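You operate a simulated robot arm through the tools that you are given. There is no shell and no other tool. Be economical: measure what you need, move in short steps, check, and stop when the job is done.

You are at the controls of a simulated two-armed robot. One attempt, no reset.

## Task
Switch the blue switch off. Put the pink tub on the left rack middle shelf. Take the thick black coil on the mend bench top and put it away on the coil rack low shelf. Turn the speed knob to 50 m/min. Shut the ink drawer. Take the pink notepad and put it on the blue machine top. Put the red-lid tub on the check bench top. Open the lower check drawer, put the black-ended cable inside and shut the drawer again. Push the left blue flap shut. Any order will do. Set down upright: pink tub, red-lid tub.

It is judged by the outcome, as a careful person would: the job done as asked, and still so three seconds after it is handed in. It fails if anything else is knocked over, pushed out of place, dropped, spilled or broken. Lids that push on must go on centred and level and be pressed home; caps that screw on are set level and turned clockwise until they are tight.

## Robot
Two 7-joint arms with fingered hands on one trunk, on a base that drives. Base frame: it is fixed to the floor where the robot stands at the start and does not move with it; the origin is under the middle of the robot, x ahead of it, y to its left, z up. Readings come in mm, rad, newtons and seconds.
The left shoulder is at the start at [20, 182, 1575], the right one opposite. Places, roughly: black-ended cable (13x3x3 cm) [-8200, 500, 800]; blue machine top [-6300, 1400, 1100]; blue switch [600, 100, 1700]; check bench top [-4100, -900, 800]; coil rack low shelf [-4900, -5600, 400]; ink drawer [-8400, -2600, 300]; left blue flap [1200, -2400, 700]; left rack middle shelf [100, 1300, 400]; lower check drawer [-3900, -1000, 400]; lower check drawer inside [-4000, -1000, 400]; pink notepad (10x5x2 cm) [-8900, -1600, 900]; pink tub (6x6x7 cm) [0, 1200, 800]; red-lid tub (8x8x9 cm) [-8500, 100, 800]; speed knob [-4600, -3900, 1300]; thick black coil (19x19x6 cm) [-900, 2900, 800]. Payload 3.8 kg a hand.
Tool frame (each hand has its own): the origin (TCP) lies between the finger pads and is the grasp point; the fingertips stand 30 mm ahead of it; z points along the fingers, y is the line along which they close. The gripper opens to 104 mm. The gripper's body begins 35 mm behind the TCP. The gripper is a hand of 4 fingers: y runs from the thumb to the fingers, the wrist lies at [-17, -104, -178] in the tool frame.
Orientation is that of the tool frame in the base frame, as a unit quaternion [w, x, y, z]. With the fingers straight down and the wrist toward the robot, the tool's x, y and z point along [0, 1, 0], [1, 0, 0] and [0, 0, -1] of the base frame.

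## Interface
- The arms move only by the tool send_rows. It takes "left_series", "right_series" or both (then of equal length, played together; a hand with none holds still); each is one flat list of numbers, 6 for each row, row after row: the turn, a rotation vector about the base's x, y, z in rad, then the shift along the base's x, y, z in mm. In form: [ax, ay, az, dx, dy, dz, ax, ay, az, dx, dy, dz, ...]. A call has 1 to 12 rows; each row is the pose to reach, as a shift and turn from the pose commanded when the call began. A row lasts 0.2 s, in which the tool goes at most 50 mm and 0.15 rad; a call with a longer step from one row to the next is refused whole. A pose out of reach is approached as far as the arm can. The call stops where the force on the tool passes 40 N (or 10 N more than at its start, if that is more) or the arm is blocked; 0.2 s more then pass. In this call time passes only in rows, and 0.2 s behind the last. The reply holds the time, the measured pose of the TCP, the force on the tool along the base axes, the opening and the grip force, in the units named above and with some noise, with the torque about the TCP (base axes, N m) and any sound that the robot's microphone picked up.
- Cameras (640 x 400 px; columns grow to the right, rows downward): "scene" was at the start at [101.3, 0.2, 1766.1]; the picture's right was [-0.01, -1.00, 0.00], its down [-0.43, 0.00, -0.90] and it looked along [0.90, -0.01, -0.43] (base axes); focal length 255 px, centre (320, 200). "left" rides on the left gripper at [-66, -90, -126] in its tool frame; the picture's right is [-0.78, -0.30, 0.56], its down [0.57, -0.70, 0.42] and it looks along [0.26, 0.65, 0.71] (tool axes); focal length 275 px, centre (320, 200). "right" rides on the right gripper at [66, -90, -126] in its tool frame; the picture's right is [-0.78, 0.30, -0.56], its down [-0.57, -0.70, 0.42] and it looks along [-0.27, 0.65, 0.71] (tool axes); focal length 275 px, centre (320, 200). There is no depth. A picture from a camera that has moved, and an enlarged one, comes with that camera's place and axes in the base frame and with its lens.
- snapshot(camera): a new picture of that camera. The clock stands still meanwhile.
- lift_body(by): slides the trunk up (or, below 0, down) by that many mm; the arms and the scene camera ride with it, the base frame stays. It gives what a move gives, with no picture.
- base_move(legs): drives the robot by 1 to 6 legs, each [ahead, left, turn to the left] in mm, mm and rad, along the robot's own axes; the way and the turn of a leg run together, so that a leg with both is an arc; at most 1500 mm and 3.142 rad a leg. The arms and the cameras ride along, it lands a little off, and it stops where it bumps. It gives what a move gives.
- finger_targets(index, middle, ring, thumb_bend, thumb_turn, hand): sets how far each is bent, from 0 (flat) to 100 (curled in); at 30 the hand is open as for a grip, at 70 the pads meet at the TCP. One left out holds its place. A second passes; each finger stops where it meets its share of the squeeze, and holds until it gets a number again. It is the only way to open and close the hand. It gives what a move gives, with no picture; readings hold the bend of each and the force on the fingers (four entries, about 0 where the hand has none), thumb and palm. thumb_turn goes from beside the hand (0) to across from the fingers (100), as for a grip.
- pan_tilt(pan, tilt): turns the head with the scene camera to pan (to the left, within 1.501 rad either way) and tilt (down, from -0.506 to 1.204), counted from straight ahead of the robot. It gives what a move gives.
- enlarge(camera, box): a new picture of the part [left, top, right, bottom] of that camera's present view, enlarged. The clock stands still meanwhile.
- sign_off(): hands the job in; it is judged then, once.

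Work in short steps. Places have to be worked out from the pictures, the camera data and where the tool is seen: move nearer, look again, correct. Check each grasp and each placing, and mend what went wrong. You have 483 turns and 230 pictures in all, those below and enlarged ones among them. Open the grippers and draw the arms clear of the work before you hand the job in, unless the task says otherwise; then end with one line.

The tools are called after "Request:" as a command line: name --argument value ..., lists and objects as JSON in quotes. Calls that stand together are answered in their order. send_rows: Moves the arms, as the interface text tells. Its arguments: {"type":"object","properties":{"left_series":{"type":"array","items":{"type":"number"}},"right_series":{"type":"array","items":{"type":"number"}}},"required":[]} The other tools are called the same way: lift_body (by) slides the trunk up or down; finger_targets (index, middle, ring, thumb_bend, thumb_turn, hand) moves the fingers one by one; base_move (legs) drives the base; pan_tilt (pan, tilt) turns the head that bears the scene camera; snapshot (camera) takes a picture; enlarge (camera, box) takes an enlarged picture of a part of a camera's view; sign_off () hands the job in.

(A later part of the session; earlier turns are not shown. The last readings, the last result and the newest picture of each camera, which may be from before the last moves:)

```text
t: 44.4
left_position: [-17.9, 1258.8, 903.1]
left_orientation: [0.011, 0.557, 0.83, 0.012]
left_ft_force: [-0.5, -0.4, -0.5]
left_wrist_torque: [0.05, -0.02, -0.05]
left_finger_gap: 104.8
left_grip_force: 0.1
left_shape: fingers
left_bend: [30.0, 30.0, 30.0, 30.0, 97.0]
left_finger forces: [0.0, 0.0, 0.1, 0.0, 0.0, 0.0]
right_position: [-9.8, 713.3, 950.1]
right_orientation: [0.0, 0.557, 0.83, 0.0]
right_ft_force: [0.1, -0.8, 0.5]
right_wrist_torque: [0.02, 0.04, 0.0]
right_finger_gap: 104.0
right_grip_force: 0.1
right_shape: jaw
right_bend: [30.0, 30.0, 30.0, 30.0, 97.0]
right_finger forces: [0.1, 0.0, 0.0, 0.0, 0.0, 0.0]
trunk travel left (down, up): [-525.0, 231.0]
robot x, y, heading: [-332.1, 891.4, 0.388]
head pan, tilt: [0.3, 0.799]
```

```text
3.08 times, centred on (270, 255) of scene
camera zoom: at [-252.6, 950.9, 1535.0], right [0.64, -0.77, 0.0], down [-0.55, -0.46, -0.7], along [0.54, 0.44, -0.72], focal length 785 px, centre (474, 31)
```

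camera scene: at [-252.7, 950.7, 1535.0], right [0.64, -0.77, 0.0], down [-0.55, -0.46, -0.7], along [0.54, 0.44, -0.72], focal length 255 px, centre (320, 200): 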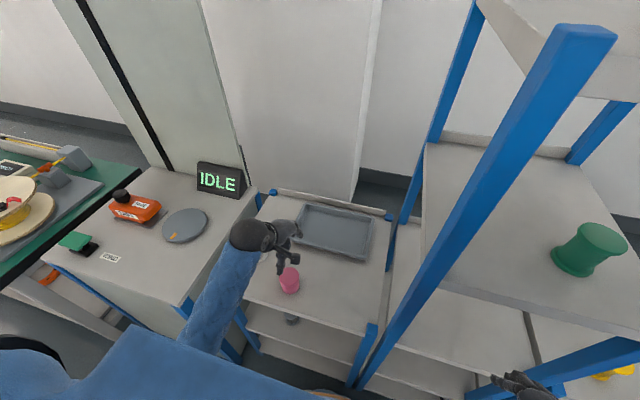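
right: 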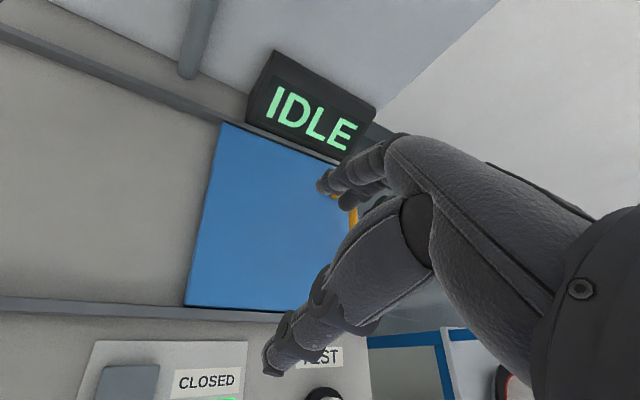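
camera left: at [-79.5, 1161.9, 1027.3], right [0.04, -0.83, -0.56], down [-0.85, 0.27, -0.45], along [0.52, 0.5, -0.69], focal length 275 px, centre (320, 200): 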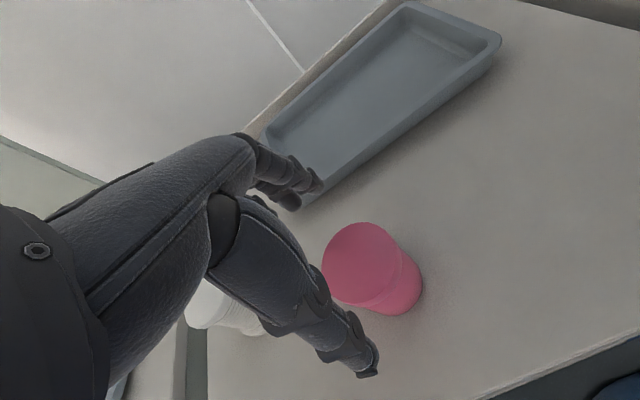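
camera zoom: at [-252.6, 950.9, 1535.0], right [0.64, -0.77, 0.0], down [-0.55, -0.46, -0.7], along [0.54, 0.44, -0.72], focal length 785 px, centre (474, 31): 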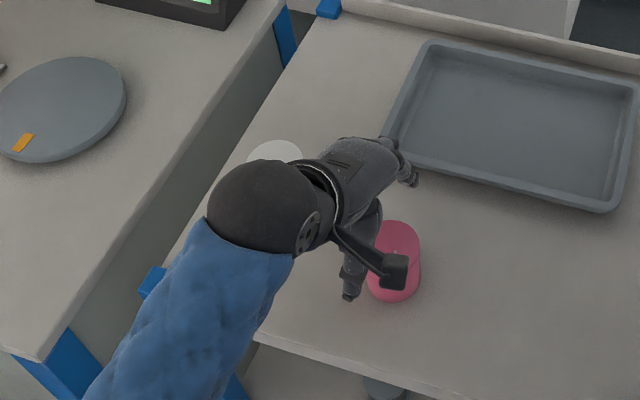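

The hand was dragged forward about 15 mm as it descended. I suspect the elbow rubs my own base when the trunk is low, and the thumb nudged the tub (still upright). I'll raise the trunk, tuck the right hand in, and work closer with the nominal posture.

Request:
lift_body --by 200

Request:
send_rows --right_series '[0, 0, 0, -34, -14, 0, 0, 0, 0, -68, -28, 0, 0, 0, 0, -102, -42, 0]'

Request:
pan_tilt --pan -0.8 --tilt 1.0

Request:
snapshot --camera "scene"

```text
t: 46.6
left_position: [-18.5, 1257.7, 1102.4]
left_orientation: [0.011, 0.558, 0.829, 0.012]
left_ft_force: [0.0, 0.3, -0.6]
left_wrist_torque: [-0.02, -0.02, 0.0]
left_finger_gap: 105.1
left_grip_force: 0.1
left_shape: fingers
left_bend: [30.0, 30.0, 30.0, 30.0, 97.0]
left_finger forces: [0.1, 0.0, 0.1, 0.0, 0.1, 0.0]
right_position: [-9.0, 712.5, 1150.6]
right_orientation: [0.0, 0.558, 0.83, -0.001]
right_ft_force: [-0.2, 0.0, -0.4]
right_wrist_torque: [0.02, 0.01, -0.01]
right_finger_gap: 103.8
right_grip_force: 0.0
right_shape: jaw
right_bend: [30.0, 30.0, 30.0, 30.0, 97.0]
right_finger forces: [0.0, 0.0, 0.0, 0.0, 0.0, 0.1]
trunk travel left (down, up): [-725.0, 31.0]
robot x, y, heading: [-331.3, 892.0, 0.389]
head pan, tilt: [0.3, 0.799]
```

```text
t: 47.4
left_position: [-19.1, 1260.7, 1102.8]
left_orientation: [0.012, 0.558, 0.83, 0.013]
left_ft_force: [-0.2, -0.5, -1.3]
left_wrist_torque: [-0.03, -0.01, -0.01]
left_finger_gap: 104.8
left_grip_force: 0.1
left_shape: fingers
left_bend: [30.0, 30.0, 30.0, 30.0, 97.0]
left_finger forces: [0.0, 0.1, 0.0, 0.0, 0.0, 0.0]
right_position: [-105.5, 672.8, 1150.5]
right_orientation: [0.001, 0.56, 0.829, -0.005]
right_ft_force: [-0.3, 0.1, 0.1]
right_wrist_torque: [-0.01, 0.01, 0.02]
right_finger_gap: 103.8
right_grip_force: 0.0
right_shape: jaw
right_bend: [30.0, 30.0, 30.0, 30.0, 97.0]
right_finger forces: [0.0, 0.0, 0.0, 0.0, 0.0, 0.0]
right hand out of reach, approached as far as the arm can: row 3
trunk travel left (down, up): [-725.0, 31.0]
robot x, y, heading: [-331.1, 892.2, 0.389]
head pan, tilt: [0.3, 0.799]
```

```text
t: 48.7
left_position: [-17.4, 1257.8, 1104.0]
left_orientation: [0.011, 0.558, 0.83, 0.012]
left_ft_force: [-0.4, -1.3, -0.5]
left_wrist_torque: [0.02, -0.02, -0.01]
left_finger_gap: 105.1
left_grip_force: 0.1
left_shape: fingers
left_bend: [30.0, 30.0, 30.0, 30.0, 97.0]
left_finger forces: [0.0, 0.0, 0.0, 0.0, 0.0, 0.1]
right_position: [-103.8, 672.4, 1149.7]
right_orientation: [-0.001, 0.56, 0.829, -0.004]
right_ft_force: [-0.2, 0.8, 0.5]
right_wrist_torque: [0.0, 0.03, 0.01]
right_finger_gap: 103.9
right_grip_force: 0.2
right_shape: jaw
right_bend: [30.0, 30.0, 30.0, 30.0, 97.0]
right_finger forces: [0.0, 0.0, 0.0, 0.0, 0.0, 0.1]
trunk travel left (down, up): [-725.0, 31.0]
robot x, y, heading: [-328.7, 890.9, 0.384]
head pan, tilt: [-0.799, 1.0]
```

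```text
203 pictures are left
camera scene: at [-258.6, 868.3, 1720.1], right [-0.4, -0.92, 0.0], down [-0.77, 0.34, -0.54], along [0.5, -0.22, -0.84], focal length 255 px, centre (320, 200)
```

scene: 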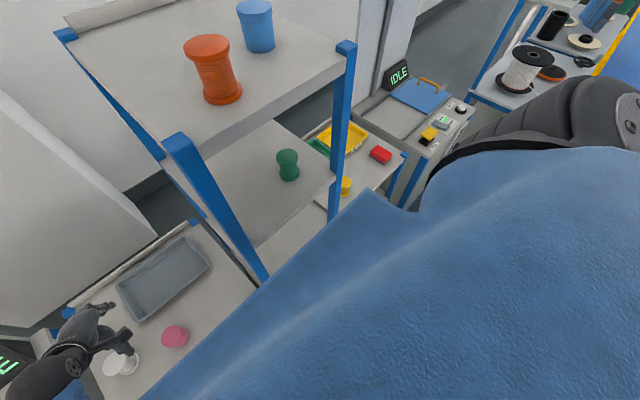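

I'll drive closer (axis about 330 mm from the tub) and bring the left hand back over the tub, watching for bumps.

Request:
base_move --legs '[[115, 56, 0]]'

Request:
send_rows --left_series '[-0.011, 0, 0, -17, -23, -40, -0.023, 0, 0, -34, -47, -75, -0.023, 0, 0, -50, -70, -110, -0.023, 0, 0, -67, -93, -145]'

Request:
snapshot --camera "left"

```text
t: 50.2
left_position: [40.4, 1292.3, 1101.3]
left_orientation: [0.012, 0.599, 0.801, 0.011]
left_ft_force: [0.1, 0.0, -0.1]
left_wrist_torque: [-0.01, -0.01, 0.02]
left_finger_gap: 105.0
left_grip_force: 0.0
left_shape: fingers
left_bend: [30.0, 30.0, 30.0, 30.0, 97.0]
left_finger forces: [0.0, 0.0, 0.0, 0.1, 0.1, 0.1]
right_position: [-103.9, 718.6, 1149.2]
right_orientation: [-0.003, 0.601, 0.799, -0.007]
right_ft_force: [-0.1, 0.0, -0.9]
right_wrist_torque: [-0.02, 0.03, 0.01]
right_finger_gap: 103.9
right_grip_force: 0.1
right_shape: jaw
right_bend: [30.0, 30.0, 30.0, 30.0, 97.0]
right_finger forces: [0.0, 0.1, 0.0, 0.1, 0.0, 0.0]
trunk travel left (down, up): [-725.0, 31.0]
robot x, y, heading: [-308.0, 959.7, 0.283]
head pan, tilt: [-0.799, 1.0]
stopped in leg 1: the robot was blocked; the commanded pose is now the measured one
```

```text
t: 51.2
left_position: [-28.2, 1207.7, 956.9]
left_orientation: [0.013, 0.6, 0.8, 0.008]
left_ft_force: [0.0, 0.4, -0.2]
left_wrist_torque: [-0.04, -0.03, -0.01]
left_finger_gap: 104.8
left_grip_force: 0.1
left_shape: fingers
left_bend: [30.0, 30.0, 30.0, 30.0, 97.0]
left_finger forces: [0.0, 0.0, 0.0, 0.0, 0.0, 0.1]
right_position: [-104.4, 718.0, 1149.8]
right_orientation: [-0.001, 0.6, 0.8, -0.005]
right_ft_force: [-0.1, -0.9, 0.1]
right_wrist_torque: [0.0, -0.02, -0.02]
right_finger_gap: 103.9
right_grip_force: 0.0
right_shape: jaw
right_bend: [30.0, 30.0, 30.0, 30.0, 97.0]
right_finger forces: [0.1, 0.1, 0.1, 0.0, 0.1, 0.1]
trunk travel left (down, up): [-725.0, 31.0]
robot x, y, heading: [-309.6, 963.8, 0.29]
head pan, tilt: [-0.799, 1.0]
```

```text
202 pictures are left
camera left: at [-99.4, 1118.9, 1081.1], right [-0.05, -0.83, -0.56], down [-0.82, 0.35, -0.45], along [0.57, 0.44, -0.7], focal length 275 px, centre (320, 200)
```

left: 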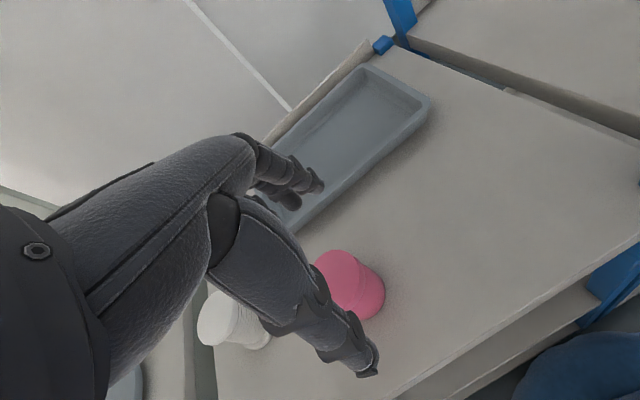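

The base bumped with my axis about 315 mm from the rack front and turned slightly. I'll back off 25 mm to clear it and bring the hand over the tub at [2, 1259].

Request:
base_move --legs '[[-25, 0, 0]]'

Request:
send_rows --left_series '[0, 0, 0, 18, 20, -15, 0, 0, 0, 36, 40, -30, 0, 0, 0, 54, 58, -45]'

Request:
pan_tilt --pan 0.4 --tilt 0.9

Request:
snapshot --camera "scene"

Request:
snapshot --camera "left"

```text
t: 52.0
left_position: [-49.3, 1200.3, 954.7]
left_orientation: [0.012, 0.601, 0.799, 0.006]
left_ft_force: [0.6, -0.3, 0.2]
left_wrist_torque: [0.01, 0.0, 0.04]
left_finger_gap: 104.8
left_grip_force: 0.1
left_shape: fingers
left_bend: [30.0, 30.0, 30.0, 30.0, 97.0]
left_finger forces: [0.0, 0.0, 0.0, 0.0, 0.0, 0.1]
right_position: [-123.7, 711.5, 1149.4]
right_orientation: [-0.003, 0.6, 0.8, -0.006]
right_ft_force: [-0.2, -0.2, 0.1]
right_wrist_torque: [-0.02, 0.01, -0.02]
right_finger_gap: 103.7
right_grip_force: 0.1
right_shape: jaw
right_bend: [30.0, 30.0, 30.0, 30.0, 97.0]
right_finger forces: [0.0, 0.0, 0.0, 0.0, 0.0, 0.1]
trunk travel left (down, up): [-725.0, 31.0]
robot x, y, heading: [-327.3, 953.2, 0.29]
head pan, tilt: [-0.799, 1.0]
```

```text
t: 52.8
left_position: [1.2, 1257.1, 911.8]
left_orientation: [0.012, 0.601, 0.799, 0.006]
left_ft_force: [-0.2, -0.6, 0.0]
left_wrist_torque: [0.01, 0.0, -0.04]
left_finger_gap: 105.1
left_grip_force: 0.0
left_shape: fingers
left_bend: [30.0, 30.0, 30.0, 30.0, 97.0]
left_finger forces: [0.0, 0.0, 0.0, 0.0, 0.0, 0.0]
right_position: [-127.1, 711.3, 1151.3]
right_orientation: [-0.003, 0.599, 0.8, -0.005]
right_ft_force: [-0.3, -0.1, 0.7]
right_wrist_torque: [-0.01, -0.01, 0.01]
right_finger_gap: 103.7
right_grip_force: 0.0
right_shape: jaw
right_bend: [30.0, 30.0, 30.0, 30.0, 97.0]
right_finger forces: [0.0, 0.1, 0.1, 0.1, 0.0, 0.1]
trunk travel left (down, up): [-725.0, 31.0]
robot x, y, heading: [-328.8, 949.0, 0.277]
head pan, tilt: [-0.799, 1.0]
```

```text
t: 54.2
left_position: [0.7, 1258.0, 910.5]
left_orientation: [0.012, 0.6, 0.8, 0.006]
left_ft_force: [-0.2, 0.2, -0.3]
left_wrist_torque: [-0.02, 0.02, -0.03]
left_finger_gap: 105.1
left_grip_force: 0.2
left_shape: fingers
left_bend: [30.0, 30.0, 30.0, 30.0, 97.0]
left_finger forces: [0.0, 0.1, 0.0, 0.1, 0.1, 0.1]
right_position: [-126.8, 709.7, 1150.2]
right_orientation: [-0.002, 0.601, 0.799, -0.005]
right_ft_force: [0.3, 0.2, -1.0]
right_wrist_torque: [0.03, 0.01, 0.0]
right_finger_gap: 103.9
right_grip_force: 0.1
right_shape: jaw
right_bend: [30.0, 30.0, 30.0, 30.0, 97.0]
right_finger forces: [0.0, 0.0, 0.0, 0.1, 0.1, 0.0]
trunk travel left (down, up): [-725.0, 31.0]
robot x, y, heading: [-329.9, 952.3, 0.284]
head pan, tilt: [0.4, 0.901]
```

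```text
201 pictures are left
camera scene: at [-263.1, 1003.9, 1727.3], right [0.63, -0.77, 0.0], down [-0.61, -0.5, -0.62], along [0.48, 0.39, -0.78], focal length 255 px, centre (320, 200)
```

scene: 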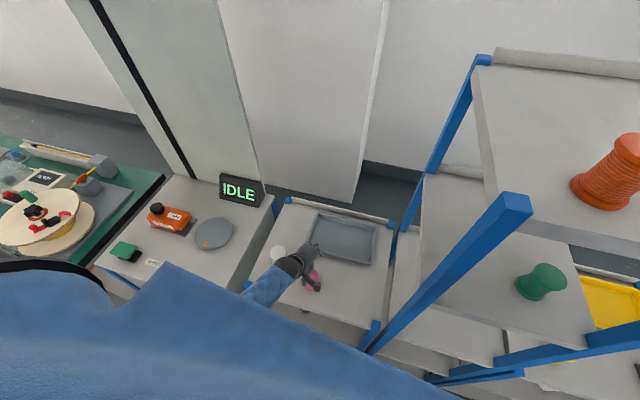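

```text
200 pictures are left
camera left: at [-68.9, 1169.0, 1036.4], right [-0.05, -0.83, -0.56], down [-0.82, 0.35, -0.45], along [0.57, 0.43, -0.7], focal length 275 px, centre (320, 200)
```

left: 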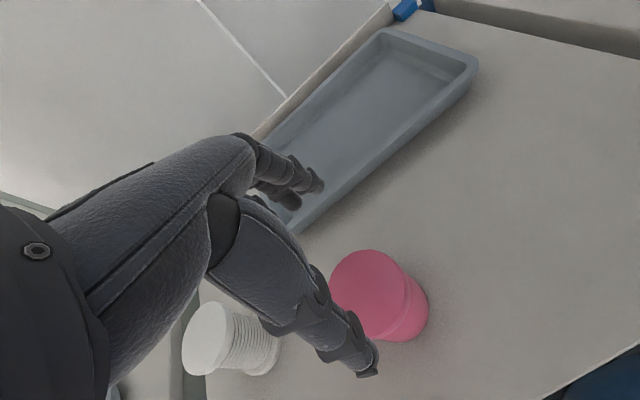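

Hand is within 5 mm of centred over the tub. I'll descend in small steps to about z=806.

Request:
send_rows --left_series '[0, 0, 0, -5, -3, -25, 0, 0, 0, -5, -3, -50, 0, 0, 0, -5, -3, -75, 0, 0, 0, -5, -3, -90, 0, 0, 0, -5, -3, -104]'

Request:
snapshot --camera "left"

```text
t: 55.4
left_position: [-2.4, 1253.9, 843.0]
left_orientation: [0.013, 0.6, 0.8, 0.006]
left_ft_force: [0.0, 0.0, 0.3]
left_wrist_torque: [0.01, -0.02, -0.01]
left_finger_gap: 105.1
left_grip_force: 0.0
left_shape: fingers
left_bend: [30.0, 30.0, 30.0, 30.0, 97.0]
left_finger forces: [0.0, 0.0, 0.0, 0.1, 0.0, 0.0]
left hand out of reach, approached as far as the arm can: row 3, 4, 5
right_position: [-125.5, 711.0, 1149.6]
right_orientation: [-0.001, 0.601, 0.799, -0.005]
right_ft_force: [-0.5, 1.0, 0.3]
right_wrist_torque: [0.04, 0.02, -0.02]
right_finger_gap: 103.7
right_grip_force: 0.0
right_shape: jaw
right_bend: [30.0, 30.0, 30.0, 30.0, 97.0]
right_finger forces: [0.0, 0.0, 0.1, 0.0, 0.0, 0.1]
trunk travel left (down, up): [-725.0, 31.0]
robot x, y, heading: [-329.8, 951.9, 0.285]
head pan, tilt: [0.4, 0.901]
```

```text
199 pictures are left
camera left: at [-73.4, 1165.2, 969.7], right [-0.05, -0.83, -0.55], down [-0.82, 0.35, -0.45], along [0.57, 0.43, -0.7], focal length 275 px, centre (320, 200)
```

left: 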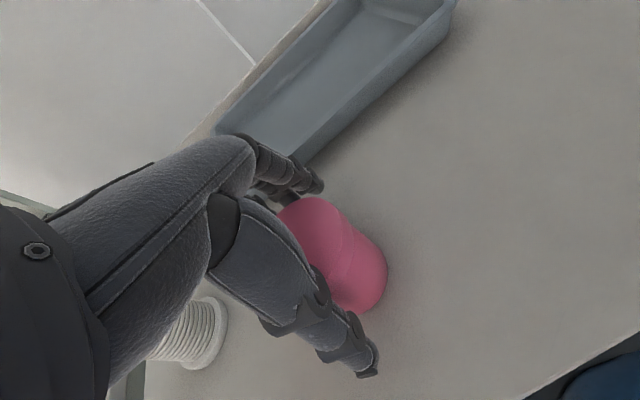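

The arm ran out of reach at z=843 with the tub between thumb and fingers. I'll lower the trunk 38 mm for the rest.

Request:
lift_body --by -38

Request:
snapshot --camera "left"

```text
t: 56.0
left_position: [5.3, 1257.1, 825.8]
left_orientation: [0.02, 0.6, 0.8, 0.018]
left_ft_force: [-10.2, -3.3, 26.8]
left_wrist_torque: [0.47, -0.51, 0.14]
left_finger_gap: 112.3
left_grip_force: 13.3
left_shape: fingers
left_bend: [30.0, 31.0, 30.0, 23.0, 97.0]
left_finger forces: [0.1, 21.8, 0.0, 0.0, 4.5, 0.0]
right_position: [-127.7, 709.2, 1125.6]
right_orientation: [0.0, 0.6, 0.8, -0.004]
right_ft_force: [-0.1, 0.5, -0.7]
right_wrist_torque: [0.01, -0.04, 0.01]
right_finger_gap: 104.0
right_grip_force: 0.1
right_shape: jaw
right_bend: [30.0, 30.0, 30.0, 30.0, 97.0]
right_finger forces: [0.0, 0.1, 0.0, 0.1, 0.0, 0.0]
trunk travel left (down, up): [-700.0, 56.0]
robot x, y, heading: [-329.6, 949.9, 0.288]
head pan, tilt: [0.4, 0.901]
stopped: the force on the tool passed its limit (the readings are from after the stop); the commanded pose is now the measured one
```

```text
198 pictures are left
camera left: at [-69.2, 1166.7, 949.1], right [-0.04, -0.82, -0.56], down [-0.81, 0.36, -0.47], along [0.59, 0.44, -0.68], focal length 275 px, centre (320, 200)
```

left: 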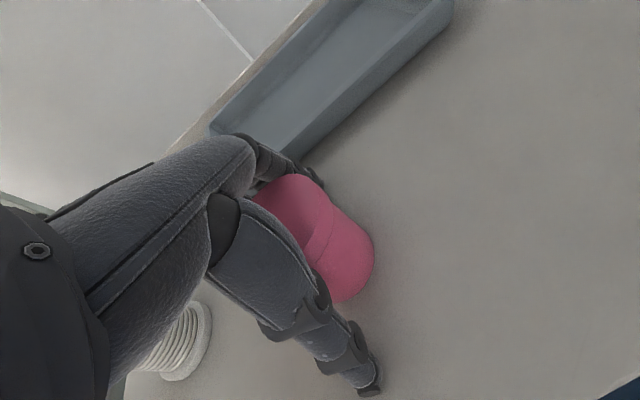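

Contact is at the same height again, so the shelf itself must be at about z=794. Recomputing with that, the tub is 15 mm nearer me and to the right; I'll raise 8 mm, shift, and close gently.

Request:
send_rows --left_series '[0, 0, 0, 0, 0, 10, 0, 0, 0, -14, -12, 10]'

Request:
snapshot --camera "left"

```text
t: 56.5
left_position: [-11.9, 1245.0, 834.7]
left_orientation: [0.019, 0.6, 0.8, 0.015]
left_ft_force: [-0.7, 0.7, 0.0]
left_wrist_torque: [-0.01, -0.02, 0.03]
left_finger_gap: 105.1
left_grip_force: 0.0
left_shape: fingers
left_bend: [30.0, 30.0, 30.0, 30.0, 97.0]
left_finger forces: [0.0, 0.1, 0.0, 0.0, 0.1, 0.1]
right_position: [-127.3, 709.7, 1124.6]
right_orientation: [-0.001, 0.6, 0.8, -0.005]
right_ft_force: [-0.3, 0.3, 0.2]
right_wrist_torque: [0.0, 0.01, -0.05]
right_finger_gap: 103.5
right_grip_force: 0.0
right_shape: jaw
right_bend: [30.0, 30.0, 30.0, 30.0, 97.0]
right_finger forces: [0.1, 0.0, 0.0, 0.0, 0.1, 0.0]
trunk travel left (down, up): [-700.0, 56.0]
robot x, y, heading: [-329.6, 954.9, 0.291]
head pan, tilt: [0.4, 0.901]
```

```text
197 pictures are left
camera left: at [-83.6, 1155.1, 957.7], right [-0.04, -0.83, -0.56], down [-0.81, 0.35, -0.46], along [0.58, 0.44, -0.69], focal length 275 px, centre (320, 200)
```

left: 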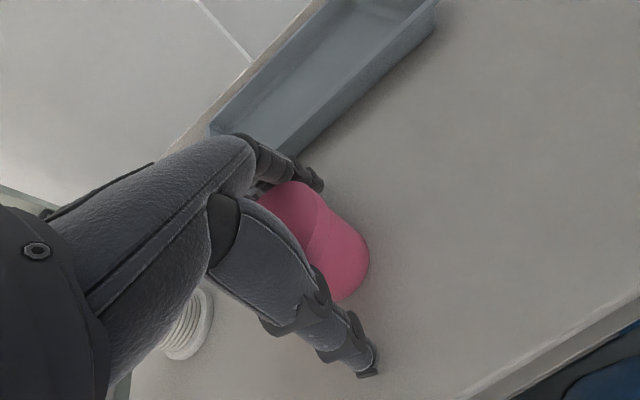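

The tub base now sits right under the TCP. Closing the hand.

Request:
finger_targets --hand "left" --index 60 --middle 60 --ring 60 --thumb_bend 60

Request:
snapshot --camera "left"

```text
t: 57.5
left_position: [-9.6, 1245.7, 834.8]
left_orientation: [0.019, 0.6, 0.8, 0.015]
left_ft_force: [-0.3, -1.0, 1.8]
left_wrist_torque: [0.1, -0.05, -0.01]
left_finger_gap: 50.0
left_grip_force: 21.2
left_shape: fingers
left_bend: [52.0, 55.0, 60.0, 55.0, 97.0]
left_finger forces: [15.5, 6.4, 0.1, 0.1, 20.5, 0.0]
right_position: [-125.7, 710.2, 1125.3]
right_orientation: [-0.001, 0.6, 0.8, -0.005]
right_ft_force: [-0.7, 0.3, 0.2]
right_wrist_torque: [-0.03, 0.03, -0.02]
right_finger_gap: 103.8
right_grip_force: 0.1
right_shape: jaw
right_bend: [30.0, 30.0, 30.0, 30.0, 97.0]
right_finger forces: [0.0, 0.0, 0.1, 0.0, 0.1, 0.0]
trunk travel left (down, up): [-700.0, 56.0]
robot x, y, heading: [-333.5, 952.5, 0.283]
head pan, tilt: [0.4, 0.901]
```

```text
196 pictures are left
camera left: at [-82.7, 1155.8, 957.5], right [-0.04, -0.83, -0.56], down [-0.81, 0.35, -0.46], along [0.58, 0.44, -0.69], focal length 275 px, centre (320, 200)
```

left: 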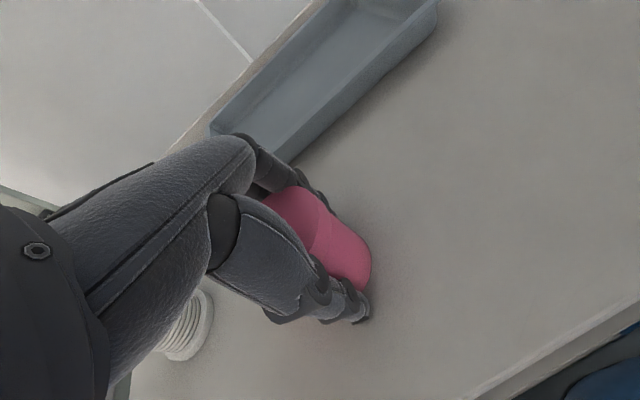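

Index, middle and thumb are holding the tub (gap 50). I'll lift a little and check.

Request:
send_rows --left_series '[0, 0, 0, 0, 0, 25, 0, 0, 0, 0, 0, 50, 0, 0, 0, 0, 0, 75]'

Request:
snapshot --camera "left"

```text
t: 58.4
left_position: [-9.1, 1244.7, 909.1]
left_orientation: [0.018, 0.6, 0.799, 0.015]
left_ft_force: [-0.5, 0.0, -0.5]
left_wrist_torque: [-0.05, -0.01, 0.0]
left_finger_gap: 49.8
left_grip_force: 19.3
left_shape: fingers
left_bend: [52.0, 55.0, 60.0, 55.0, 97.0]
left_finger forces: [14.9, 4.4, 0.0, 0.1, 19.3, 0.1]
right_position: [-125.2, 710.9, 1125.8]
right_orientation: [-0.002, 0.6, 0.8, -0.006]
right_ft_force: [0.1, -0.3, -0.1]
right_wrist_torque: [-0.02, 0.03, 0.0]
right_finger_gap: 103.8
right_grip_force: 0.1
right_shape: jaw
right_bend: [30.0, 30.0, 30.0, 30.0, 97.0]
right_finger forces: [0.0, 0.0, 0.0, 0.1, 0.1, 0.1]
trunk travel left (down, up): [-700.0, 56.0]
robot x, y, heading: [-329.1, 954.2, 0.286]
head pan, tilt: [0.4, 0.901]
```

```text
195 pictures are left
camera left: at [-82.9, 1155.9, 1033.2], right [-0.04, -0.83, -0.56], down [-0.81, 0.35, -0.46], along [0.58, 0.44, -0.69], focal length 275 px, centre (320, 200)
```

left: 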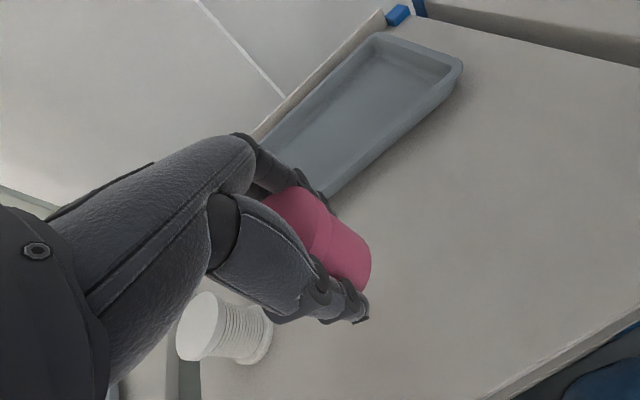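

Tub is held, with its bottom about 41 mm below the TCP. I'll back away from the rack and square up again.

Request:
base_move --legs '[[-450, 0, 0], [0, 0, 0.105]]'

Request:
pan_tilt --pan 0.1 --tilt 0.8

Request:
snapshot --camera "scene"

```text
t: 61.6
left_position: [-472.5, 1150.0, 909.6]
left_orientation: [0.018, 0.558, 0.83, 0.017]
left_ft_force: [0.5, 0.1, -1.1]
left_wrist_torque: [0.0, 0.01, 0.02]
left_finger_gap: 49.8
left_grip_force: 19.3
left_shape: fingers
left_bend: [52.0, 55.0, 60.0, 55.0, 97.0]
left_finger forces: [14.9, 4.4, 0.0, 0.0, 19.2, 0.0]
right_position: [-533.3, 605.5, 1124.7]
right_orientation: [-0.001, 0.559, 0.829, -0.005]
right_ft_force: [0.1, 0.5, -0.5]
right_wrist_torque: [-0.01, 0.0, 0.0]
right_finger_gap: 103.6
right_grip_force: 0.1
right_shape: jaw
right_bend: [30.0, 30.0, 30.0, 30.0, 97.0]
right_finger forces: [0.0, 0.1, 0.0, 0.1, 0.0, 0.0]
trunk travel left (down, up): [-700.0, 56.0]
robot x, y, heading: [-763.9, 826.6, 0.389]
head pan, tilt: [0.4, 0.901]
```

```text
t: 62.4
left_position: [-472.3, 1149.2, 909.7]
left_orientation: [0.017, 0.558, 0.83, 0.016]
left_ft_force: [0.5, 0.6, -0.4]
left_wrist_torque: [0.02, 0.0, 0.01]
left_finger_gap: 49.8
left_grip_force: 19.2
left_shape: fingers
left_bend: [52.0, 55.0, 60.0, 55.0, 97.0]
left_finger forces: [14.8, 4.4, 0.1, 0.0, 19.2, 0.0]
right_position: [-533.8, 606.4, 1124.0]
right_orientation: [-0.002, 0.559, 0.829, -0.005]
right_ft_force: [-0.3, -0.3, 1.0]
right_wrist_torque: [0.0, 0.02, -0.01]
right_finger_gap: 103.9
right_grip_force: 0.1
right_shape: jaw
right_bend: [30.0, 30.0, 30.0, 30.0, 97.0]
right_finger forces: [0.1, 0.0, 0.0, 0.0, 0.0, 0.0]
trunk travel left (down, up): [-700.0, 56.0]
robot x, y, heading: [-758.5, 827.4, 0.389]
head pan, tilt: [0.099, 0.799]
```

```text
194 pictures are left
camera scene: at [-681.3, 868.6, 1710.3], right [0.47, -0.88, 0.0], down [-0.63, -0.34, -0.7], along [0.61, 0.33, -0.72], focal length 255 px, centre (320, 200)
```

scene: 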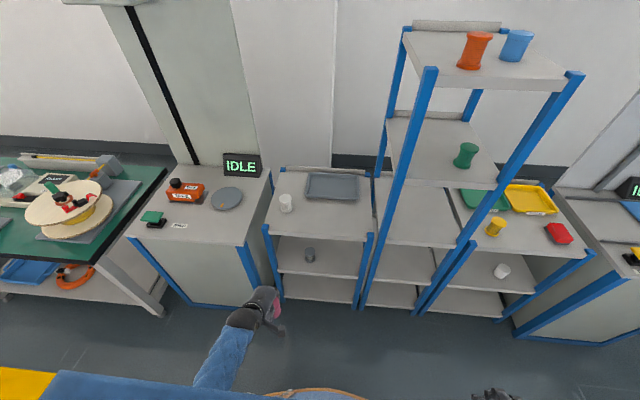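

Rack undisturbed. I'll move the left hand outward and up a bit in the trunk frame, then lower the trunk to test for clearance.

Request:
send_rows --left_series '[0, 0, 0, -1, 29, 40, 0, 0, 0, -2, 58, 80, 0, 0, 0, -4, 88, 120, 0, 0, 0, -5, 117, 160]'

Request:
lift_body --by -300

```text
t: 63.4
left_position: [-476.8, 1268.4, 1068.6]
left_orientation: [0.018, 0.558, 0.83, 0.016]
left_ft_force: [0.5, 0.7, -0.6]
left_wrist_torque: [0.0, -0.03, -0.01]
left_finger_gap: 49.3
left_grip_force: 19.0
left_shape: fingers
left_bend: [52.0, 56.0, 60.0, 55.0, 97.0]
left_finger forces: [14.2, 4.4, 0.0, 0.0, 18.4, 0.0]
right_position: [-533.0, 607.1, 1125.4]
right_orientation: [-0.001, 0.559, 0.829, -0.005]
right_ft_force: [0.5, 0.7, -0.2]
right_wrist_torque: [0.01, -0.03, -0.02]
right_finger_gap: 103.8
right_grip_force: 0.1
right_shape: jaw
right_bend: [30.0, 30.0, 30.0, 30.0, 97.0]
right_finger forces: [0.0, 0.0, 0.0, 0.0, 0.1, 0.0]
trunk travel left (down, up): [-700.0, 56.0]
robot x, y, heading: [-759.7, 823.5, 0.392]
head pan, tilt: [0.099, 0.799]
```

```text
t: 66.4
left_position: [-477.7, 1265.9, 770.0]
left_orientation: [0.018, 0.557, 0.83, 0.016]
left_ft_force: [-0.6, -0.3, -1.4]
left_wrist_torque: [0.0, -0.02, 0.06]
left_finger_gap: 49.6
left_grip_force: 18.2
left_shape: fingers
left_bend: [52.0, 56.0, 60.0, 55.0, 97.0]
left_finger forces: [14.2, 4.4, 0.0, 0.1, 18.4, 0.0]
right_position: [-533.6, 606.2, 825.2]
right_orientation: [-0.001, 0.558, 0.83, -0.006]
right_ft_force: [-0.3, 0.1, 0.7]
right_wrist_torque: [0.0, 0.01, 0.0]
right_finger_gap: 103.9
right_grip_force: 0.0
right_shape: jaw
right_bend: [30.0, 30.0, 30.0, 30.0, 97.0]
right_finger forces: [0.1, 0.0, 0.0, 0.1, 0.0, 0.0]
trunk travel left (down, up): [-400.0, 356.0]
robot x, y, heading: [-761.7, 827.9, 0.386]
head pan, tilt: [0.099, 0.799]
```

No blockage. From this lower view I'll measure the middle shelf height.

Request:
enlarge --camera "scene" --box '[220, 140, 420, 330]'

```text
2.11 times, centred on (320, 235) of scene
camera zoom: at [-653.8, 879.8, 1409.5], right [0.47, -0.88, 0.0], down [-0.63, -0.34, -0.7], along [0.62, 0.33, -0.72], focal length 537 px, centre (320, 126)
```

zoom: 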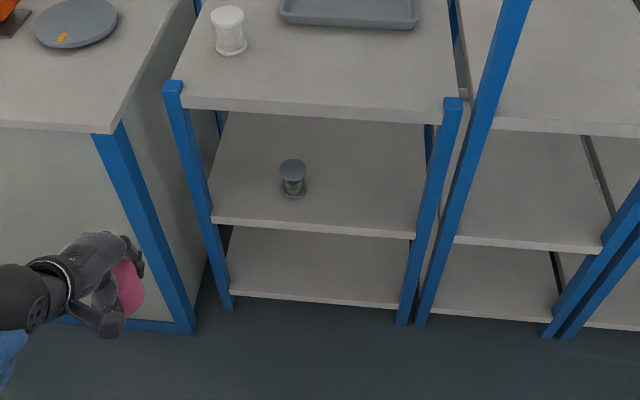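

Middle shelf ≈ z 454, front edge u≈375, grey object at v≈1192. I'll lower to TCP z≈515 and line up laterally for v≈1080 before going in.

Request:
lift_body --by -255

Request:
base_move --legs '[[0, -273, 0], [200, 0, 0]]'

Request:
snapshot --camera "scene"

Request:
snapshot --camera "left"

```text
t: 69.0
left_position: [-477.9, 1266.5, 514.0]
left_orientation: [0.018, 0.558, 0.829, 0.015]
left_ft_force: [-0.8, 0.6, -1.0]
left_wrist_torque: [-0.02, -0.02, 0.05]
left_finger_gap: 49.7
left_grip_force: 18.7
left_shape: fingers
left_bend: [52.0, 56.0, 60.0, 55.0, 97.0]
left_finger forces: [14.1, 4.4, 0.0, 0.1, 18.3, 0.1]
right_position: [-533.7, 606.5, 569.4]
right_orientation: [-0.001, 0.559, 0.829, -0.005]
right_ft_force: [1.2, -0.3, 0.0]
right_wrist_torque: [0.0, 0.01, 0.02]
right_finger_gap: 103.7
right_grip_force: 0.1
right_shape: jaw
right_bend: [30.0, 30.0, 30.0, 30.0, 97.0]
right_finger forces: [0.0, 0.1, 0.0, 0.1, 0.0, 0.1]
trunk travel left (down, up): [-145.0, 611.0]
robot x, y, heading: [-762.0, 826.8, 0.388]
head pan, tilt: [0.099, 0.799]
```

```text
t: 72.2
left_position: [-187.2, 1089.7, 514.0]
left_orientation: [0.018, 0.557, 0.83, 0.016]
left_ft_force: [-0.2, -0.1, -1.2]
left_wrist_torque: [0.02, -0.03, 0.0]
left_finger_gap: 49.3
left_grip_force: 18.7
left_shape: fingers
left_bend: [52.0, 56.0, 60.0, 55.0, 97.0]
left_finger forces: [14.1, 4.2, 0.1, 0.1, 18.2, 0.1]
right_position: [-244.8, 429.6, 569.2]
right_orientation: [-0.001, 0.558, 0.83, -0.005]
right_ft_force: [-0.4, 0.9, -0.6]
right_wrist_torque: [-0.01, -0.01, 0.01]
right_finger_gap: 103.8
right_grip_force: 0.1
right_shape: jaw
right_bend: [30.0, 30.0, 30.0, 30.0, 97.0]
right_finger forces: [0.0, 0.1, 0.1, 0.1, 0.1, 0.0]
trunk travel left (down, up): [-145.0, 611.0]
robot x, y, heading: [-473.2, 646.8, 0.39]
head pan, tilt: [0.099, 0.799]
```

```text
192 pictures are left
camera scene: at [-264.6, 744.6, 1147.9], right [0.47, -0.88, 0.0], down [-0.63, -0.34, -0.7], along [0.62, 0.33, -0.72], focal length 255 px, centre (320, 200)
```

scene: 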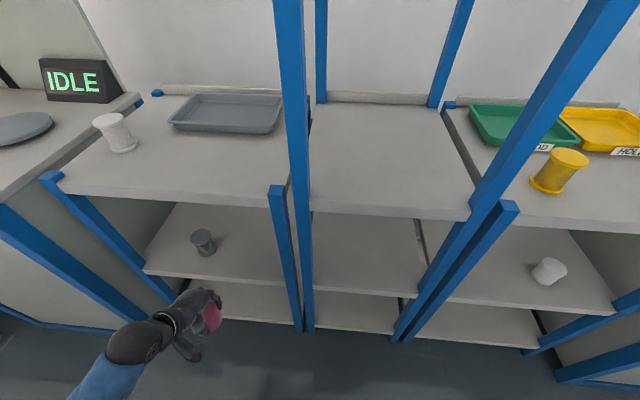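

```text
191 pictures are left
camera left: at [-251.1, 994.0, 637.9], right [0.04, -0.83, -0.56], down [-0.84, 0.27, -0.46], along [0.53, 0.49, -0.69], focal length 275 px, centre (320, 200)
```

left: 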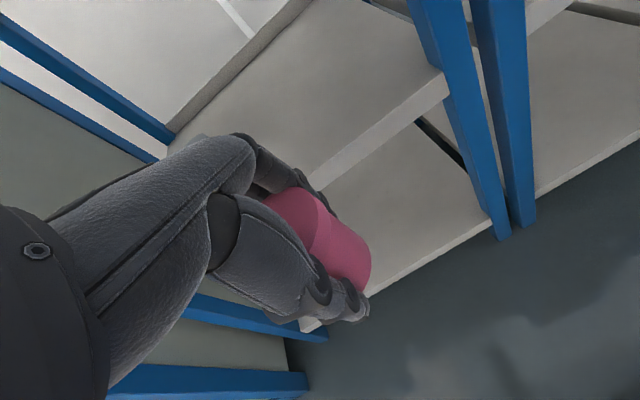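

Lined up (TCP u=242, v=1079). I'll go in 120, look, then finish.

Request:
base_move --legs '[[120, 0, 0]]'

Request:
snapshot --camera "scene"

Request:
snapshot --camera "left"

```text
t: 73.4
left_position: [-76.2, 1135.4, 514.6]
left_orientation: [0.017, 0.559, 0.829, 0.015]
left_ft_force: [0.3, -0.1, -1.0]
left_wrist_torque: [0.02, -0.01, 0.02]
left_finger_gap: 49.5
left_grip_force: 18.5
left_shape: fingers
left_bend: [52.0, 56.0, 60.0, 55.0, 97.0]
left_finger forces: [14.1, 4.4, 0.1, 0.0, 18.4, 0.1]
right_position: [-133.3, 475.4, 570.1]
right_orientation: [-0.002, 0.559, 0.829, -0.005]
right_ft_force: [-0.2, 0.2, -0.4]
right_wrist_torque: [-0.04, 0.0, 0.02]
right_finger_gap: 104.2
right_grip_force: 0.0
right_shape: jaw
right_bend: [30.0, 30.0, 30.0, 30.0, 97.0]
right_finger forces: [0.1, 0.0, 0.0, 0.0, 0.0, 0.0]
trunk travel left (down, up): [-145.0, 611.0]
robot x, y, heading: [-357.5, 693.2, 0.389]
head pan, tilt: [0.099, 0.799]
```

```text
190 pictures are left
camera scene: at [-152.7, 790.4, 1147.8], right [0.47, -0.88, 0.0], down [-0.63, -0.34, -0.7], along [0.62, 0.33, -0.72], focal length 255 px, centre (320, 200)
```

scene: 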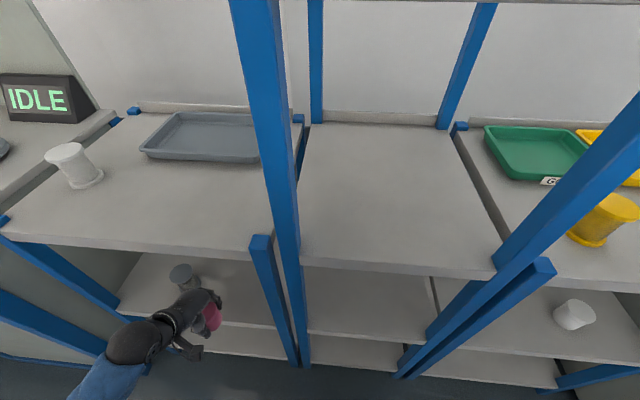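

```text
189 pictures are left
camera left: at [-139.2, 1039.7, 637.8], right [0.04, -0.83, -0.56], down [-0.84, 0.27, -0.46], along [0.53, 0.49, -0.69], focal length 275 px, centre (320, 200)
```

left: 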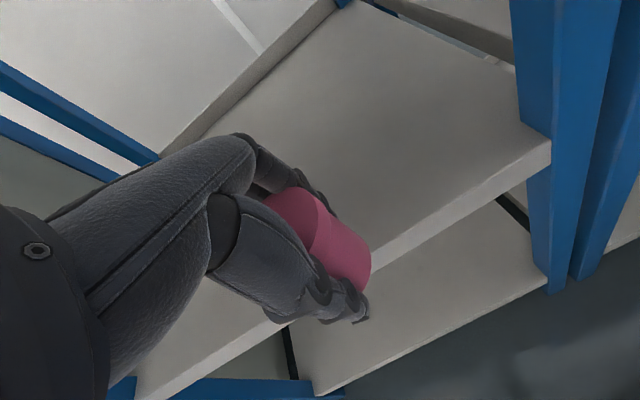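

The tub is above the shelf edge and clear. I'll go in another 85 mm.

Request:
base_move --legs '[[85, 0, 0]]'

Request:
snapshot --camera "left"

Request:
enlarge --camera "scene" --box '[60, 220, 260, 390]'

```text
t: 74.5
left_position: [2.4, 1168.5, 515.1]
left_orientation: [0.018, 0.558, 0.83, 0.014]
left_ft_force: [0.0, -0.6, -1.1]
left_wrist_torque: [0.02, 0.0, 0.03]
left_finger_gap: 49.3
left_grip_force: 18.1
left_shape: fingers
left_bend: [52.0, 56.0, 60.0, 55.0, 97.0]
left_finger forces: [14.1, 4.4, 0.0, 0.0, 18.3, 0.1]
right_position: [-54.4, 508.0, 568.6]
right_orientation: [-0.002, 0.56, 0.829, -0.006]
right_ft_force: [0.7, -0.1, 0.4]
right_wrist_torque: [0.02, 0.0, 0.01]
right_finger_gap: 103.8
right_grip_force: 0.0
right_shape: jaw
right_bend: [30.0, 30.0, 30.0, 30.0, 97.0]
right_finger forces: [0.0, 0.0, 0.1, 0.1, 0.1, 0.1]
trunk travel left (down, up): [-145.0, 611.0]
robot x, y, heading: [-282.4, 731.0, 0.388]
head pan, tilt: [0.099, 0.799]
```

```text
188 pictures are left
camera left: at [-60.2, 1071.9, 637.7], right [0.04, -0.83, -0.56], down [-0.84, 0.27, -0.46], along [0.53, 0.49, -0.69], focal length 275 px, centre (320, 200)
```

left: 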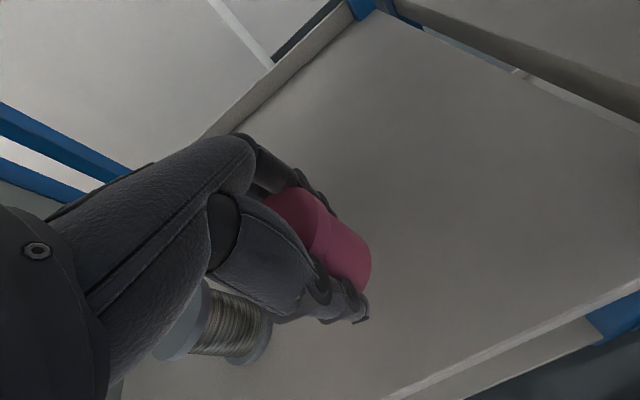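

```text
2.35 times, centred on (160, 305) of scene
camera zoom: at [-73.8, 822.6, 1147.8], right [0.47, -0.88, 0.0], down [-0.63, -0.34, -0.7], along [0.62, 0.33, -0.72], focal length 600 px, centre (696, -47)
```

zoom: 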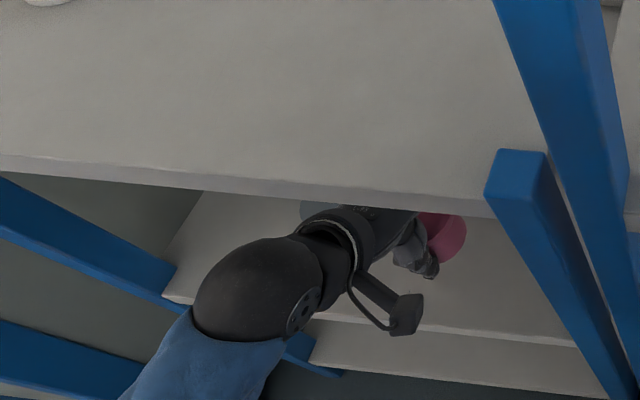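

Tub is about 70 mm inside the front edge and clear of the spool. I'll lower in small steps until it touches.

Request:
send_rows --left_series '[0, 0, 0, 0, 0, -8, 0, 0, 0, 0, 0, -13, 0, 0, 0, 0, 0, -17, 0, 0, 0, 0, 0, -20]'

Request:
snapshot --camera "left"

```text
t: 75.5
left_position: [2.7, 1168.0, 494.7]
left_orientation: [0.017, 0.559, 0.829, 0.015]
left_ft_force: [0.2, -0.3, -0.4]
left_wrist_torque: [0.04, 0.03, -0.01]
left_finger_gap: 49.6
left_grip_force: 18.1
left_shape: fingers
left_bend: [52.0, 56.0, 60.0, 55.0, 97.0]
left_finger forces: [14.0, 4.4, 0.0, 0.1, 18.4, 0.0]
right_position: [-53.8, 508.7, 569.5]
right_orientation: [-0.001, 0.559, 0.829, -0.005]
right_ft_force: [-0.1, -0.3, -0.8]
right_wrist_torque: [-0.01, 0.01, 0.01]
right_finger_gap: 103.9
right_grip_force: 0.1
right_shape: jaw
right_bend: [30.0, 30.0, 30.0, 30.0, 97.0]
right_finger forces: [0.1, 0.1, 0.0, 0.0, 0.1, 0.0]
trunk travel left (down, up): [-145.0, 611.0]
robot x, y, heading: [-283.5, 729.8, 0.389]
head pan, tilt: [0.099, 0.799]
```

```text
186 pictures are left
camera left: at [-60.2, 1071.5, 617.9], right [0.04, -0.83, -0.56], down [-0.84, 0.27, -0.46], along [0.53, 0.49, -0.69], focal length 275 px, centre (320, 200)
```

left: 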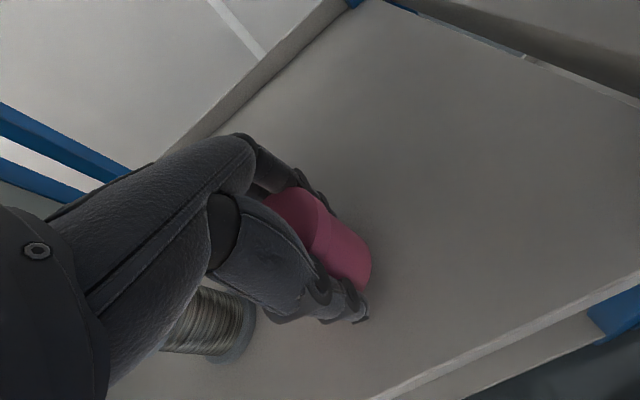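

Not touching yet; I'll keep lowering gently in 3 mm steps.

Request:
send_rows --left_series '[0, 0, 0, 0, 0, -3, 0, 0, 0, 0, 0, -6, 0, 0, 0, 0, 0, -9, 0, 0, 0, 0, 0, -12]'

```text
t: 76.5
left_position: [3.4, 1167.9, 484.2]
left_orientation: [0.018, 0.558, 0.829, 0.018]
left_ft_force: [-1.8, -1.1, 8.5]
left_wrist_torque: [0.14, 0.02, 0.04]
left_finger_gap: 49.7
left_grip_force: 21.5
left_shape: fingers
left_bend: [52.0, 56.0, 60.0, 55.0, 97.0]
left_finger forces: [14.4, 6.6, 0.1, 0.0, 21.5, 0.0]
right_position: [-53.9, 508.0, 570.6]
right_orientation: [-0.001, 0.559, 0.829, -0.006]
right_ft_force: [0.3, 0.1, -0.1]
right_wrist_torque: [0.0, 0.03, -0.01]
right_finger_gap: 103.7
right_grip_force: 0.0
right_shape: jaw
right_bend: [30.0, 30.0, 30.0, 30.0, 97.0]
right_finger forces: [0.0, 0.0, 0.0, 0.1, 0.0, 0.0]
trunk travel left (down, up): [-145.0, 611.0]
robot x, y, heading: [-283.1, 728.5, 0.391]
head pan, tilt: [0.099, 0.799]
```

Contact felt (8.5 N up). I'll release.

Request:
finger_targets --hand "left" --index 32 --middle 32 --ring 32 --thumb_bend 32

Request:
send_rows --left_series '[0, 0, 0, 0, 0, 10, 0, 0, 0, 0, 0, 22]'

Request:
snapshot --camera "left"

```text
t: 77.5
left_position: [2.0, 1168.3, 482.1]
left_orientation: [0.018, 0.558, 0.83, 0.016]
left_ft_force: [0.0, -0.7, 0.7]
left_wrist_torque: [0.0, 0.01, -0.01]
left_finger_gap: 99.4
left_grip_force: 0.1
left_shape: fingers
left_bend: [32.0, 32.0, 32.0, 32.0, 97.0]
left_finger forces: [0.0, 0.0, 0.0, 0.0, 0.0, 0.1]
right_position: [-54.2, 506.8, 571.0]
right_orientation: [-0.001, 0.559, 0.829, -0.005]
right_ft_force: [0.0, 0.1, -0.4]
right_wrist_torque: [0.04, 0.0, 0.02]
right_finger_gap: 103.8
right_grip_force: 0.1
right_shape: jaw
right_bend: [30.0, 30.0, 30.0, 30.0, 97.0]
right_finger forces: [0.0, 0.0, 0.1, 0.0, 0.0, 0.0]
trunk travel left (down, up): [-145.0, 611.0]
robot x, y, heading: [-279.1, 725.9, 0.388]
head pan, tilt: [0.099, 0.799]
```

```text
t: 78.1
left_position: [3.5, 1168.1, 505.9]
left_orientation: [0.018, 0.558, 0.83, 0.015]
left_ft_force: [-0.1, -0.8, 0.6]
left_wrist_torque: [0.02, -0.01, -0.01]
left_finger_gap: 99.3
left_grip_force: 0.1
left_shape: fingers
left_bend: [32.0, 32.0, 32.0, 32.0, 97.0]
left_finger forces: [0.0, 0.0, 0.0, 0.1, 0.0, 0.0]
right_position: [-54.0, 508.1, 570.3]
right_orientation: [-0.001, 0.559, 0.829, -0.005]
right_ft_force: [0.2, -1.6, -0.3]
right_wrist_torque: [0.01, 0.01, -0.01]
right_finger_gap: 104.1
right_grip_force: 0.1
right_shape: jaw
right_bend: [30.0, 30.0, 30.0, 30.0, 97.0]
right_finger forces: [0.0, 0.0, 0.0, 0.2, 0.0, 0.0]
trunk travel left (down, up): [-145.0, 611.0]
robot x, y, heading: [-281.2, 730.1, 0.385]
head pan, tilt: [0.099, 0.799]
```

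```text
185 pictures are left
camera left: at [-60.6, 1071.6, 628.2], right [0.04, -0.83, -0.56], down [-0.84, 0.27, -0.46], along [0.53, 0.49, -0.69], focal length 275 px, centre (320, 200)
```

left: 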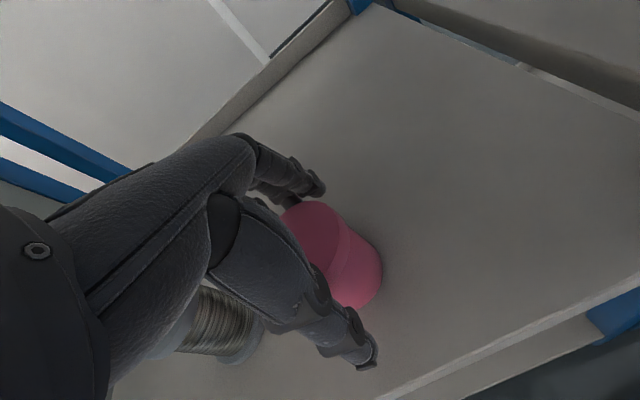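

The tub stands upright on the shelf. The far fingers block a straight retreat and there's little headroom, so I'll pivot the hand about the thumb tip to swing the fingers up over the tub.

Request:
send_rows --left_series '[0.057, -0.139, 0, -7.4, -3, 9, 0.114, -0.277, 0, -14.8, -6.1, 16, 0.171, -0.416, 0, -22, -9.1, 22, 0.2286, -0.555, 0, -31.5, -13, 28]'

Request:
snapshot --camera "left"

```text
t: 79.1
left_position: [-28.1, 1155.0, 532.2]
left_orientation: [0.18, 0.531, 0.786, 0.262]
left_ft_force: [0.2, 0.6, 0.0]
left_wrist_torque: [0.0, -0.03, 0.01]
left_finger_gap: 99.7
left_grip_force: 0.1
left_shape: fingers
left_bend: [32.0, 32.0, 32.0, 32.0, 97.0]
left_finger forces: [0.0, 0.0, 0.0, 0.0, 0.0, 0.0]
right_position: [-54.2, 507.1, 569.2]
right_orientation: [-0.002, 0.559, 0.829, -0.005]
right_ft_force: [0.1, 0.0, -0.2]
right_wrist_torque: [0.02, -0.03, 0.0]
right_finger_gap: 103.8
right_grip_force: 0.0
right_shape: jaw
right_bend: [30.0, 30.0, 30.0, 30.0, 97.0]
right_finger forces: [0.1, 0.1, 0.0, 0.1, 0.0, 0.0]
trunk travel left (down, up): [-145.0, 611.0]
robot x, y, heading: [-278.8, 726.4, 0.391]
head pan, tilt: [0.099, 0.799]
```

```text
184 pictures are left
camera left: at [-140.3, 1038.5, 580.4], right [0.38, -0.69, -0.62], down [-0.49, 0.42, -0.76], along [0.78, 0.6, -0.18], focal length 275 px, centre (320, 200)
```

left: 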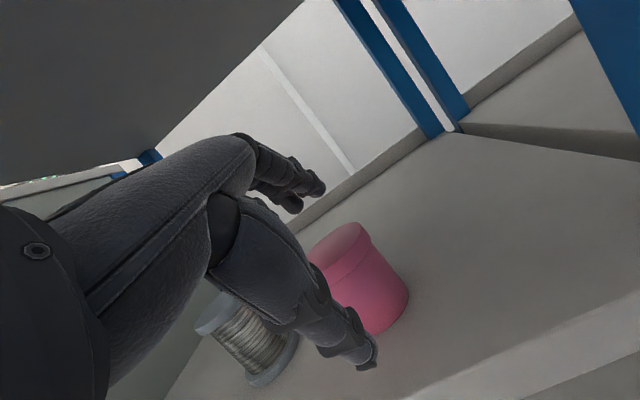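

The fingers now clear the tub's top. Backing straight out.

Request:
base_move --legs '[[-300, 0, 0]]'

Request:
snapshot --camera "scene"

```text
t: 81.1
left_position: [-304.6, 1041.2, 532.0]
left_orientation: [0.181, 0.532, 0.785, 0.261]
left_ft_force: [0.2, -0.4, -0.7]
left_wrist_torque: [0.03, -0.01, 0.03]
left_finger_gap: 99.6
left_grip_force: 0.1
left_shape: fingers
left_bend: [32.0, 32.0, 32.0, 32.0, 97.0]
left_finger forces: [0.2, 0.1, 0.1, 0.0, 0.0, 0.0]
right_position: [-331.3, 394.1, 569.9]
right_orientation: [-0.001, 0.56, 0.829, -0.005]
right_ft_force: [0.8, 0.1, -1.2]
right_wrist_torque: [-0.03, 0.01, 0.02]
right_finger_gap: 103.8
right_grip_force: 0.1
right_shape: jaw
right_bend: [30.0, 30.0, 30.0, 30.0, 97.0]
right_finger forces: [0.0, 0.0, 0.0, 0.0, 0.0, 0.1]
trunk travel left (down, up): [-145.0, 611.0]
robot x, y, heading: [-558.9, 617.2, 0.388]
head pan, tilt: [0.099, 0.799]
```

```text
183 pictures are left
camera scene: at [-351.3, 708.9, 1147.9], right [0.47, -0.88, 0.0], down [-0.63, -0.34, -0.7], along [0.62, 0.33, -0.72], focal length 255 px, centre (320, 200)
```

scene: 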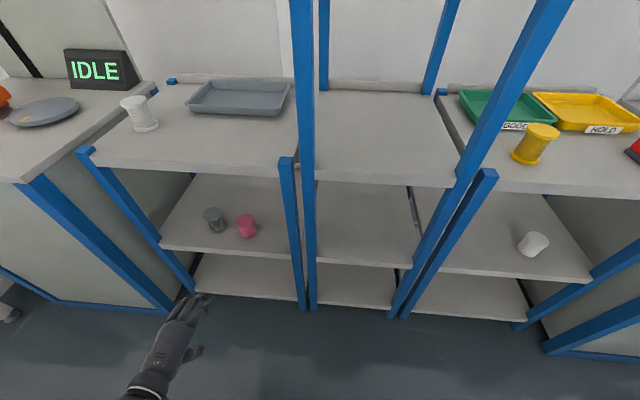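

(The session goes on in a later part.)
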